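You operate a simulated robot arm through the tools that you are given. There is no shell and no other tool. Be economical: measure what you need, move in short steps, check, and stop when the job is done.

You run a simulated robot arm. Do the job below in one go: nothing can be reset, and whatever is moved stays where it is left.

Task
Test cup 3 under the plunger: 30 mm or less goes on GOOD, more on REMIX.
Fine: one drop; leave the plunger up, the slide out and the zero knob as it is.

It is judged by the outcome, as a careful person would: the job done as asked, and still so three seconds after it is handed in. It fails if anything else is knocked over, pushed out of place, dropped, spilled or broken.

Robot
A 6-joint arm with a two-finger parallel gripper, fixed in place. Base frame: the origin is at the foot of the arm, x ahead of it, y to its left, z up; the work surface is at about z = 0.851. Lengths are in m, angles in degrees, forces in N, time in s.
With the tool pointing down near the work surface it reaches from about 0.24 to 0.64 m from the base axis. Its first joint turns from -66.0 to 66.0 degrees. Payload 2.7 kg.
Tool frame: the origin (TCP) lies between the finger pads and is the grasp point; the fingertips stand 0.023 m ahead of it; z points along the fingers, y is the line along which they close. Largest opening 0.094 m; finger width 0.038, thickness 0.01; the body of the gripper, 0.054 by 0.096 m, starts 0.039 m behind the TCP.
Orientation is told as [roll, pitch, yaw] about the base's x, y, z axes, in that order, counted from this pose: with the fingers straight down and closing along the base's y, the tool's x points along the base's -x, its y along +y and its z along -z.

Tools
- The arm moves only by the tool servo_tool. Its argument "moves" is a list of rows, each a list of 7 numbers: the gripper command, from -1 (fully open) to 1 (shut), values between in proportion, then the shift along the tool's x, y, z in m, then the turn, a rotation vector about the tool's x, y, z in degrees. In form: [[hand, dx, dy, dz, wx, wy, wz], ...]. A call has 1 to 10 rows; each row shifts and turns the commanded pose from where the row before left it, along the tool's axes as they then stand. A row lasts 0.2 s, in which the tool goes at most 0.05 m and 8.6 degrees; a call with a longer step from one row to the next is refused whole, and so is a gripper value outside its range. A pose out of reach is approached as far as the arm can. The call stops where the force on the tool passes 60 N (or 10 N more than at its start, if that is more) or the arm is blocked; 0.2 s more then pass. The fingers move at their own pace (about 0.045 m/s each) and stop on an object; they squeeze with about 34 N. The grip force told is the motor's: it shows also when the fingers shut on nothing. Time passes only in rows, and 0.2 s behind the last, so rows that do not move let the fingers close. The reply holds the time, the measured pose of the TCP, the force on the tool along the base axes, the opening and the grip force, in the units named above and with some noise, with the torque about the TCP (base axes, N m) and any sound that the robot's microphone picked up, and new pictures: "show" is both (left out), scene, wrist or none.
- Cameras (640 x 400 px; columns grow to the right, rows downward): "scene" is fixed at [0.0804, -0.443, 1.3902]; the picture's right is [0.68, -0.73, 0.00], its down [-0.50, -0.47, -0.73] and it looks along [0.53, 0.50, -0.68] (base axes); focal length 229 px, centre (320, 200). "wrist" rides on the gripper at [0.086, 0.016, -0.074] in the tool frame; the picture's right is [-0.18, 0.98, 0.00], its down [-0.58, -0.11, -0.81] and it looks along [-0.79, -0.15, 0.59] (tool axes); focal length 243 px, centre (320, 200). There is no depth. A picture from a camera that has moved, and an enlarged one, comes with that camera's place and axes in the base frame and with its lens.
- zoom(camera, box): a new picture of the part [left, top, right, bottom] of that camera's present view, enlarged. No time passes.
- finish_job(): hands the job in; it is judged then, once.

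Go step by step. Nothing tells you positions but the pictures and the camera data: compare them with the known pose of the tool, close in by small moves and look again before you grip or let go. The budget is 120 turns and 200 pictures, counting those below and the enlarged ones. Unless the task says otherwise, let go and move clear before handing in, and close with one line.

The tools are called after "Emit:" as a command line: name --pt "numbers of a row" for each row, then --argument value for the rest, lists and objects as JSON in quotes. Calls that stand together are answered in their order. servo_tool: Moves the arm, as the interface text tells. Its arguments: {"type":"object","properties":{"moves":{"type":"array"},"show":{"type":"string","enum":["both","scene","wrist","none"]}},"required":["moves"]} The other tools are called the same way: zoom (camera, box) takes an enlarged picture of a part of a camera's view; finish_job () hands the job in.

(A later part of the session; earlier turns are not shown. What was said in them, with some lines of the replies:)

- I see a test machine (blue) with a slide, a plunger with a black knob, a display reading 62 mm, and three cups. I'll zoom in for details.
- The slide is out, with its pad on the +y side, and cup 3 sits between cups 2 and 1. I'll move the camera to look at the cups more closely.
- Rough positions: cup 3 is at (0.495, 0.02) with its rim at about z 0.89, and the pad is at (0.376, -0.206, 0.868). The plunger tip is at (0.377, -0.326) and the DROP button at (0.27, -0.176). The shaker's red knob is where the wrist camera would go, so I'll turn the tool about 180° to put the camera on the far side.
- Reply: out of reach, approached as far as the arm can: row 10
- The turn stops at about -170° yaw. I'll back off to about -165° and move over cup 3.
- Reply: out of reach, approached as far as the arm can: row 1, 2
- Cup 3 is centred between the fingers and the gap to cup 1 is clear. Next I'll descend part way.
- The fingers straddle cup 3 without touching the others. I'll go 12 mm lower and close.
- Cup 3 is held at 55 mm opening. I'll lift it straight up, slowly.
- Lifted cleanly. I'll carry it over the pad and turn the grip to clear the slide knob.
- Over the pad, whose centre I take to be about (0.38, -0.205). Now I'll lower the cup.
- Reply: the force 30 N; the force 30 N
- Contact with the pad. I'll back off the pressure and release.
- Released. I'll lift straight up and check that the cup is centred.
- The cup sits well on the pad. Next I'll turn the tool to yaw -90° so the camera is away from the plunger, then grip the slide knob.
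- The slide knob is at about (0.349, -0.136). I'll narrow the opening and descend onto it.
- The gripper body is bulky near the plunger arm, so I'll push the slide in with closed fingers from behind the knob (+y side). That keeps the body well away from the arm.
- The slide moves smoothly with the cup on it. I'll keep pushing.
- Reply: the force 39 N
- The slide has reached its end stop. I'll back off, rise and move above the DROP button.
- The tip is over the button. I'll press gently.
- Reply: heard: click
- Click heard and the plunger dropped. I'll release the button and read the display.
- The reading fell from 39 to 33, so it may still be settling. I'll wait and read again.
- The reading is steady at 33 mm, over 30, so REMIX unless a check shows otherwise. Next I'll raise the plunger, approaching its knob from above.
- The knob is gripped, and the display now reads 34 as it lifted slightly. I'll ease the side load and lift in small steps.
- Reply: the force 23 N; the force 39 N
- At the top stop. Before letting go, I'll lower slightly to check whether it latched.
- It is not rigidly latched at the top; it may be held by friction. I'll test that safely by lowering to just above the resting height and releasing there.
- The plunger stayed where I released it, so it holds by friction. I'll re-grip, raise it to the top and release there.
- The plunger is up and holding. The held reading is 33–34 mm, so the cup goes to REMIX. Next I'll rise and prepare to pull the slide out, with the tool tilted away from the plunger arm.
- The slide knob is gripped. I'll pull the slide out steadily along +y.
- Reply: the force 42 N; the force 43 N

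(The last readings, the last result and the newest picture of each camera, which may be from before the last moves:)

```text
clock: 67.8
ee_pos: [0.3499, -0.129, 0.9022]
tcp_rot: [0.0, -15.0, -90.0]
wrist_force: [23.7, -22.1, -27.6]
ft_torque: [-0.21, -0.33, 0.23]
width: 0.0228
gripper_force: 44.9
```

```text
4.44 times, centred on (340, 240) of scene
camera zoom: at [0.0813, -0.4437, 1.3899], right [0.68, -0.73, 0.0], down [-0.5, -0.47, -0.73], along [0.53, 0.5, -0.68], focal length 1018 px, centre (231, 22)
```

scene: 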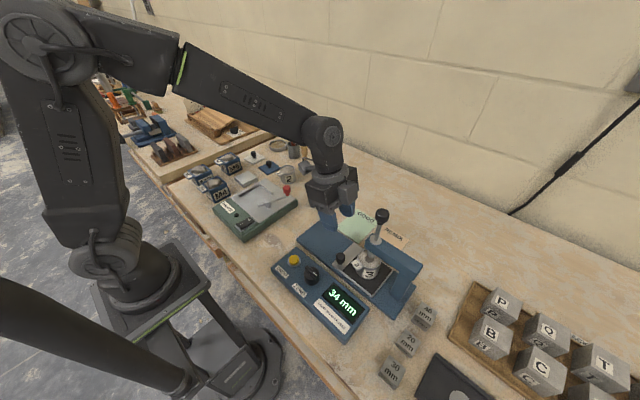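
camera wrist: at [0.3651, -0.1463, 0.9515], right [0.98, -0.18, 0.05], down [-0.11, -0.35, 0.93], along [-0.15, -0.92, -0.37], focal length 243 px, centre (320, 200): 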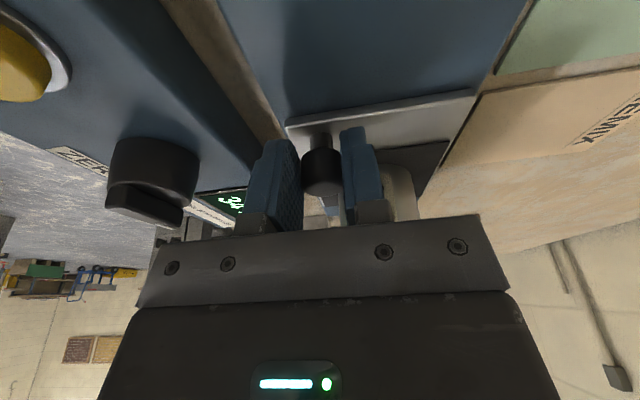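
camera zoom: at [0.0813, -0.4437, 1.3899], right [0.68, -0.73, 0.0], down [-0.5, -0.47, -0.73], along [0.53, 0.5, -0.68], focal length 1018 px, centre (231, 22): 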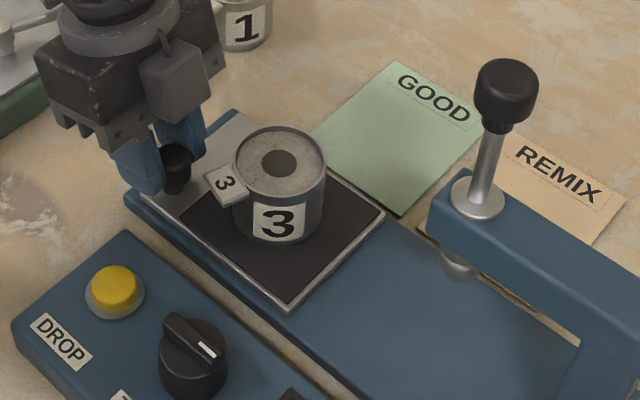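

The slide is fully out, with the stop force felt. I'll relieve the load, release and lift clear.

Emit:
servo_tool --pt "1 -0.001 0 0 0 0 0" --pt "1 0 0 0 0 0 0" --pt "0.3 0 0 0 0 0 0" --pt "0.05 0 0 0 0 0 0" --pt "0.05 0 0 0 0 0 0" --pt "0.05 0 0 -0.03 0 0 0" --pt "0.05 0 0 -0.04 0 0 0" --pt "0.05 0 0 -0.04 0 0 0" --pt "-0.4 0 0 0 0 7.5 0" --pt "-0.4 0 0 0 0 7.5 0" --show "both"

Emit:
zoom --camera "scene" --box '[280, 195, 400, 285]'

```text
clock: 70.0
ee_pos: [0.3496, -0.0999, 1.0097]
tcp_rot: [0.0, 0.1, -89.9]
wrist_force: [-0.5, 0.6, 0.1]
ft_torque: [0.01, -0.03, -0.02]
width: 0.0657
gripper_force: 0.1
camera wrist: at [0.3645, -0.0136, 1.0826], right [0.98, -0.18, 0.0], down [-0.11, -0.58, 0.81], along [-0.15, -0.79, -0.59], focal length 243 px, centre (320, 200)
```

scene: 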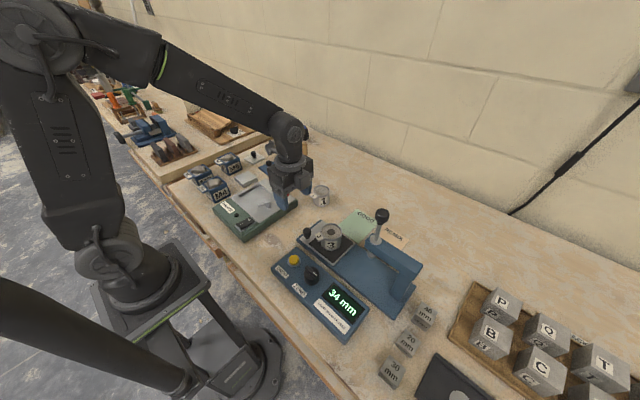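
wrist: 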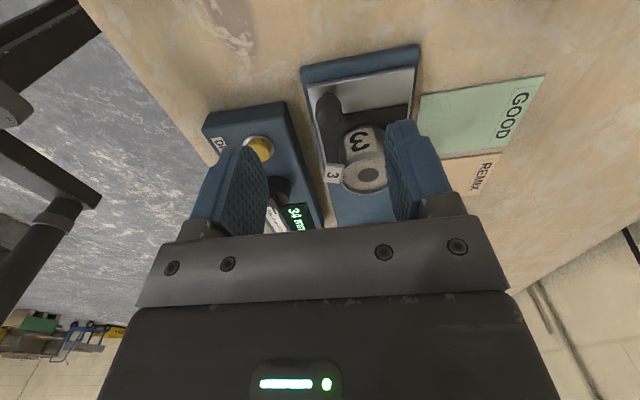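

```text
4.44 times, centred on (340, 240) of scene
camera zoom: at [0.0804, -0.443, 1.3902], right [0.68, -0.73, 0.0], down [-0.5, -0.47, -0.73], along [0.53, 0.5, -0.68], focal length 1018 px, centre (231, 22)
```

zoom: 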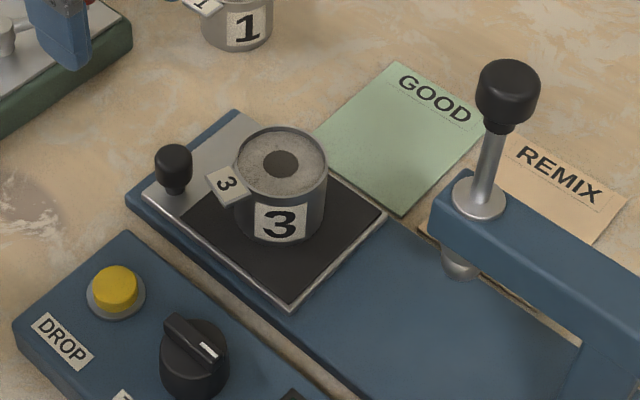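

The slide is back out, the plunger is up and the cup is on the pad. Next I'll go back over the cup with the earlier grip orientation.

Emit:
servo_tool --pt "-0.4 -0.034 0.0105 0 0 0 0" --pt "-0.4 -0.034 0.0105 0 0 0 0" --pt "-0.4 -0.0348 0.0104 0 0 0 0" --pt "-0.4 0 0 0 0 0 8.4" --pt "-0.4 0 0 0 0 0 8.4" --pt "-0.4 0 0 0 0 0 8.4" --pt "-0.4 0 0 0 0 0 8.4" --pt "-0.4 0 0 0 0 0 8.4" --pt "-0.4 0 0 0 0 0 8.4" --pt "-0.4 0 0 0 0 0 8.4" --show "none"

Emit:
servo_tool --pt "-0.4 0 0 0 0 0 8.4" --pt "-0.4 0 0 0 0 0 8.4" --pt "-0.4 0 0 0 0 0 8.4" --pt "-0.4 0 0 0 0 0 8.4" --pt "-0.4 0 0 0 0 0 3.2" --pt "-0.4 0 0 0 0 0 0" --show "wrist"

```text
clock: 72.2
ee_pos: [0.381, -0.2036, 1.009]
tcp_rot: [0.0, -0.1, -149.0]
wrist_force: [-1.1, -0.1, -0.5]
ft_torque: [0.02, 0.02, 0.0]
width: 0.0659
gripper_force: 0.0
```

```text
clock: 73.6
ee_pos: [0.3821, -0.2037, 1.0085]
tcp_rot: [0.0, 0.0, 174.4]
wrist_force: [-0.2, 0.1, -0.3]
ft_torque: [-0.03, -0.02, -0.01]
width: 0.0658
gripper_force: 0.0
camera wrist: at [0.465, -0.2288, 1.0833], right [-0.28, -0.96, 0.0], down [-0.57, 0.17, 0.81], along [-0.77, 0.23, -0.59], focal length 243 px, centre (320, 200)
```

wrist: 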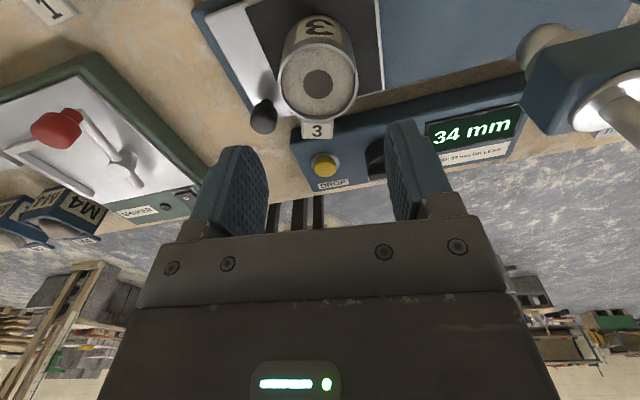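

Emit:
servo_tool --pt "-0.4 0 -0.001 0.03 0 0 0" --pt "-0.4 0 0 0.03 0 0 0" --pt "-0.4 0 0 0 0 0 0" --show "wrist"

```text
clock: 74.4
ee_pos: [0.3814, -0.2019, 0.9473]
tcp_rot: [0.1, 0.1, 174.4]
wrist_force: [-0.1, 0.5, -0.1]
ft_torque: [-0.02, 0.02, 0.02]
width: 0.0657
gripper_force: 0.0
camera wrist: at [0.464, -0.2265, 1.0208], right [-0.28, -0.96, 0.0], down [-0.57, 0.17, 0.81], along [-0.77, 0.22, -0.59], focal length 243 px, centre (320, 200)
```

wrist: 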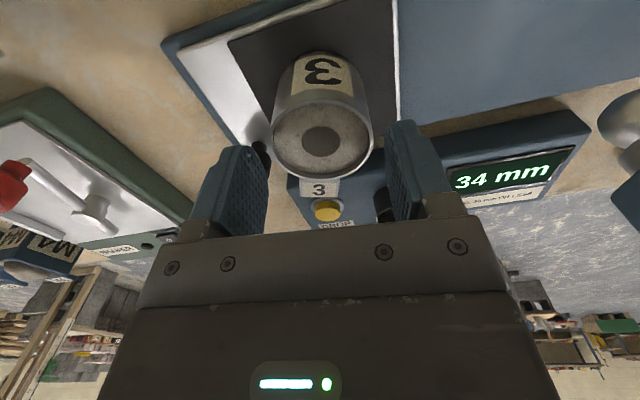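

Emit:
servo_tool --pt "-0.4 0 -0.001 0.015 0 0 0" --pt "-0.4 0 0 0.015 0 0 0" --pt "-0.4 0 0 0.013 0 0 0" --pt "-0.4 0 0 0 0 0 0" --pt "0.1 0 0 0 0 0 0" --pt "1 0 0 0 0 0 0" --pt "1 0 0 0 0 0 0" --show "wrist"

```text
clock: 76.0
ee_pos: [0.3815, -0.2015, 0.9053]
tcp_rot: [0.0, 0.0, 174.3]
wrist_force: [0.7, -0.7, 0.2]
ft_torque: [0.01, -0.04, -0.01]
width: 0.0548
gripper_force: 33.6
camera wrist: at [0.4651, -0.2266, 0.9794], right [-0.28, -0.96, 0.0], down [-0.57, 0.17, 0.81], along [-0.77, 0.23, -0.59], focal length 243 px, centre (320, 200)
```

wrist: 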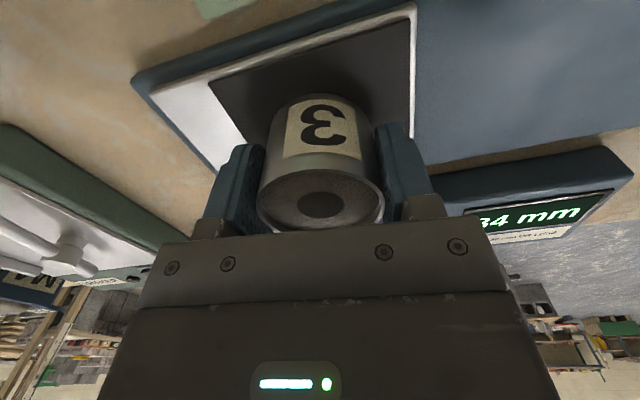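

Cup 3 is gripped again. I'll lift it, move out in +x away from the machine, then across to above REMIX.

Emit:
servo_tool --pt "1 0 0 -0.015 0 0 0" --pt "1 0 0 -0.03 0 0 0" --pt "1 0 0 -0.035 0 0 0" --pt "1 0.03 -0.003 0 0 0 0" --pt "1 0.04 -0.004 0 0 0 0" --pt "1 0.043 -0.0043 0 0 0 0" --pt "1 0.0036 0.036 0 0 0 0" --pt "1 0.0036 0.036 0 0 0 0" --pt "1 0.0036 0.036 0 0 0 0" --pt "1 0 0 0 0 0 0" --show "both"

Emit:
zoom --camera "scene" --box '[320, 170, 440, 260]'

```text
clock: 78.2
ee_pos: [0.4944, -0.3069, 0.9882]
tcp_rot: [0.0, -0.1, 174.4]
wrist_force: [-0.5, -0.6, -2.5]
ft_torque: [-0.01, -0.02, -0.02]
width: 0.0545
gripper_force: 33.7
camera wrist: at [0.5789, -0.3317, 1.0605], right [-0.28, -0.96, 0.0], down [-0.57, 0.17, 0.81], along [-0.77, 0.23, -0.59], focal length 243 px, centre (320, 200)
```

scene: 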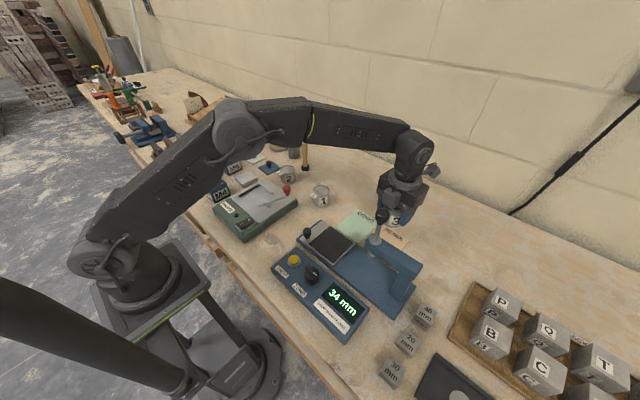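
wrist: 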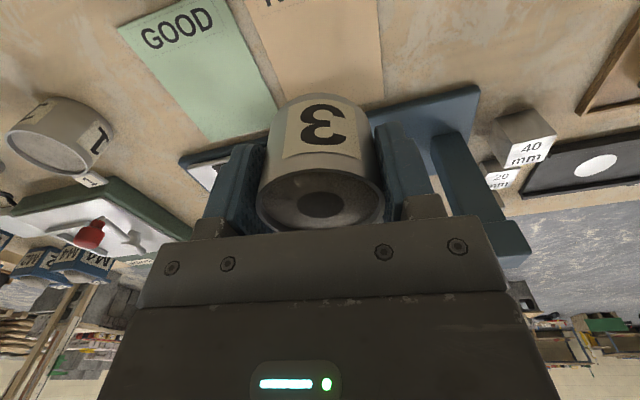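

```text
4.44 times, centred on (380, 215) of scene
camera zoom: at [0.0804, -0.4431, 1.3902], right [0.68, -0.73, 0.0], down [-0.5, -0.47, -0.73], along [0.53, 0.5, -0.68], focal length 1018 px, centre (53, 133)
```

zoom: 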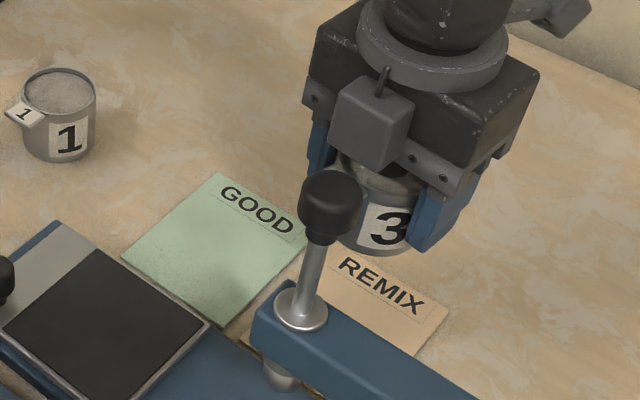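

Emit:
servo_tool --pt "1 0.001 0.003 0.03 0 0 0" --pt "1 0 0 0.03 0 0 0" --pt "1 0 0 0.02 0 0 0" --pt "1 0 0 0.012 0 0 0" --pt "1 0 0 0 0 0 0" --show "wrist"

Emit:
zoom --camera "scene" --box '[340, 190, 440, 260]'

```text
clock: 79.4
ee_pos: [0.496, -0.3103, 0.8931]
tcp_rot: [0.0, 0.0, 174.5]
wrist_force: [-0.5, -0.5, -2.5]
ft_torque: [-0.02, 0.03, 0.01]
width: 0.0547
gripper_force: 34.3
camera wrist: at [0.5792, -0.3361, 0.9673], right [-0.28, -0.96, 0.0], down [-0.57, 0.17, 0.81], along [-0.77, 0.23, -0.59], focal length 243 px, centre (320, 200)
```

wrist: 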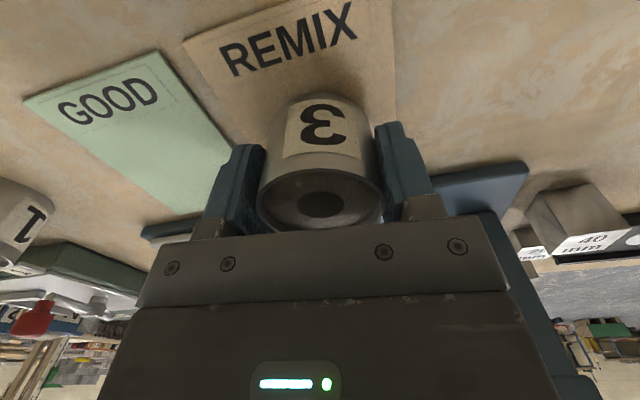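

```text
5.71 times, centred on (390, 225) of scene
camera zoom: at [0.0804, -0.443, 1.3902], right [0.68, -0.73, 0.0], down [-0.5, -0.47, -0.73], along [0.53, 0.5, -0.68], focal length 1309 px, centre (-80, 57)
```

zoom: 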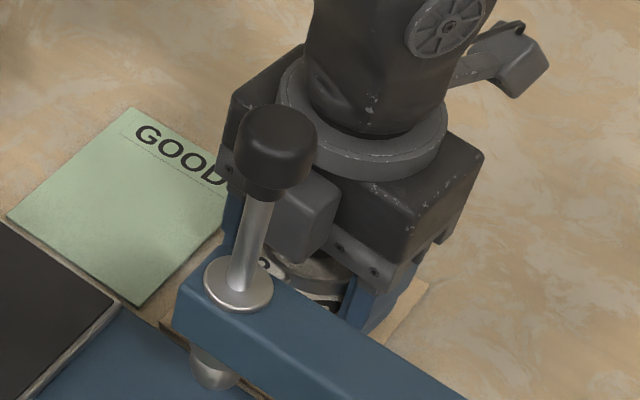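

Emit:
servo_tool --pt "1 0 0 0.002 0 0 0" --pt "1 0 0 0.002 0 0 0" --pt "1 0 0 0 0 0 0" --show "none"

Emit:
servo_tool --pt "1 0 0 0.0015 0 0 0" --pt "1 0 0 0 0 0 0" --show "none"

```text
clock: 80.2
ee_pos: [0.495, -0.3133, 0.8908]
tcp_rot: [0.0, -0.1, 174.4]
wrist_force: [0.0, 0.2, -3.2]
ft_torque: [0.01, 0.01, -0.04]
width: 0.0548
gripper_force: 34.2
```

```text
clock: 80.8
ee_pos: [0.4968, -0.3119, 0.8899]
tcp_rot: [0.0, 0.0, 174.4]
wrist_force: [-0.8, 0.1, -2.5]
ft_torque: [-0.01, -0.01, 0.03]
width: 0.0548
gripper_force: 33.6
```

Emit:
servo_tool --pt "1 0 0 0.0015 0 0 0" --pt "1 0 0 0 0 0 0" --show "none"

Emit:
servo_tool --pt "1 0 0 0.001 0 0 0" --pt "1 0 0 0 0 0 0" --show "none"

```text
clock: 81.4
ee_pos: [0.4964, -0.3117, 0.889]
tcp_rot: [0.0, -0.1, 174.4]
wrist_force: [0.0, 0.4, -3.3]
ft_torque: [-0.02, -0.02, 0.02]
width: 0.0547
gripper_force: 34.0
```

```text
clock: 82.0
ee_pos: [0.4968, -0.3123, 0.8872]
tcp_rot: [-0.1, 0.0, 174.4]
wrist_force: [0.0, 0.3, -3.0]
ft_torque: [-0.01, -0.03, -0.03]
width: 0.0547
gripper_force: 34.3
```

Emit:
servo_tool --pt "1 0 0 0.001 0 0 0" --pt "1 0 0 0 0 0 0" --show "none"

Emit:
servo_tool --pt "1 0 0 0.001 0 0 0" --pt "1 0 0 0 0 0 0" --show "none"

```text
clock: 82.6
ee_pos: [0.4972, -0.3133, 0.8864]
tcp_rot: [-0.1, 0.0, 174.5]
wrist_force: [-2.7, 2.6, 7.1]
ft_torque: [0.28, 0.21, 0.07]
width: 0.0548
gripper_force: 34.4
```

```text
clock: 83.2
ee_pos: [0.4972, -0.3131, 0.8863]
tcp_rot: [0.2, 0.2, 174.4]
wrist_force: [-2.6, 7.8, 20.6]
ft_torque: [0.52, 0.63, -0.13]
width: 0.0549
gripper_force: 34.1
```

The cup is in contact with the REMIX sheet. I'll ease off, release and rise straight up.

Emit:
servo_tool --pt "1 0 0 -0.0012 0 0 0" --pt "0.1 0 0 0 0 0 0" --pt "-0.4 0 0 0 0 0 0" --pt "-0.4 0 0 0 0 0 0" --pt "-0.4 0 0 -0.02 0 0 0" --pt "-0.4 0 0 -0.03 0 0 0" --pt "-0.4 0 0 -0.04 0 0 0" --pt "-0.4 0 0 -0.045 0 0 0" --pt "-0.4 0 0 -0.045 0 0 0" --show "both"

Emit:
zoom --camera "scene" --box '[260, 170, 440, 330]'

```text
clock: 85.2
ee_pos: [0.4983, -0.3077, 1.0664]
tcp_rot: [0.0, -0.2, 174.4]
wrist_force: [-0.2, 0.2, -0.1]
ft_torque: [0.03, 0.0, 0.02]
width: 0.0657
gripper_force: 0.1
camera wrist: at [0.5823, -0.3314, 1.1399], right [-0.28, -0.96, 0.0], down [-0.57, 0.16, 0.81], along [-0.77, 0.23, -0.59], focal length 243 px, centre (320, 200)
```

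scene: 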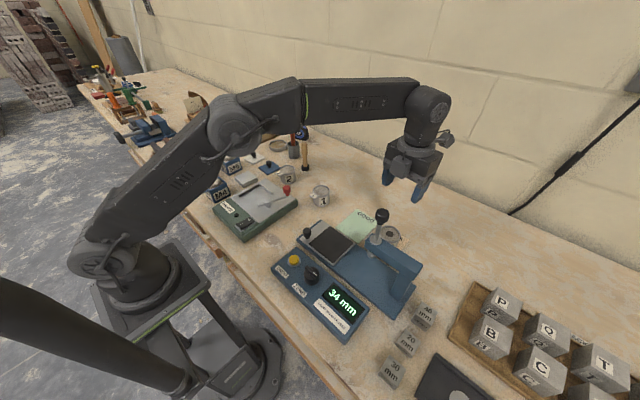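
wrist: 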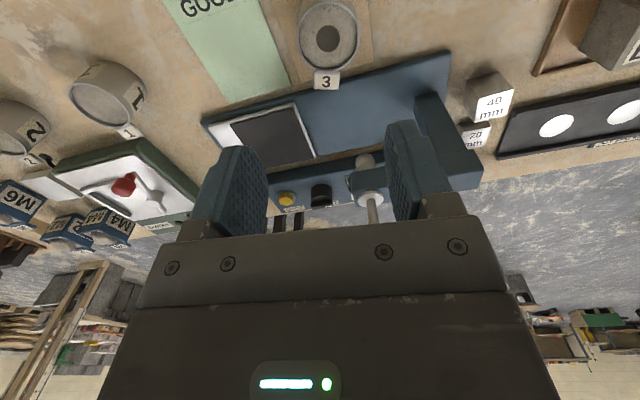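

```text
2.50 times, centred on (350, 250) of scene
camera zoom: at [0.0804, -0.443, 1.3902], right [0.68, -0.73, 0.0], down [-0.5, -0.47, -0.73], along [0.53, 0.5, -0.68], focal length 573 px, centre (245, 75)
```

zoom: 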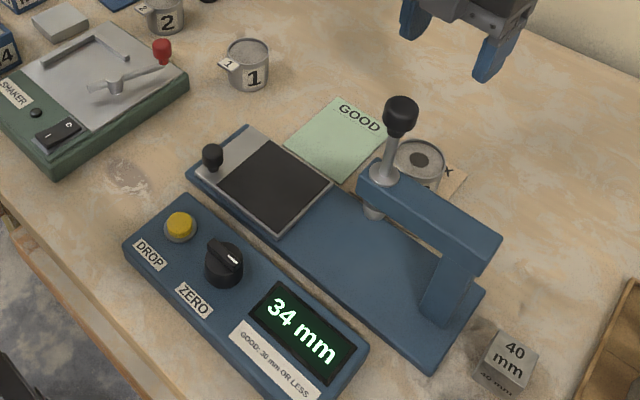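

Cup 3 stands upright on REMIX, the plunger is up, the slide is out, the zero knob is untouched and the gripper is clear. I'm handing in.

Emit:
finish_job

```text
The job is handed in.
```

Cup 3 settled at 33 mm in its one drop (the display moved to 34 when I took hold of the plunger knob). Either is over 30 mm, so the cup is on REMIX, with the plunger up, the slide out and the zero knob untouched.
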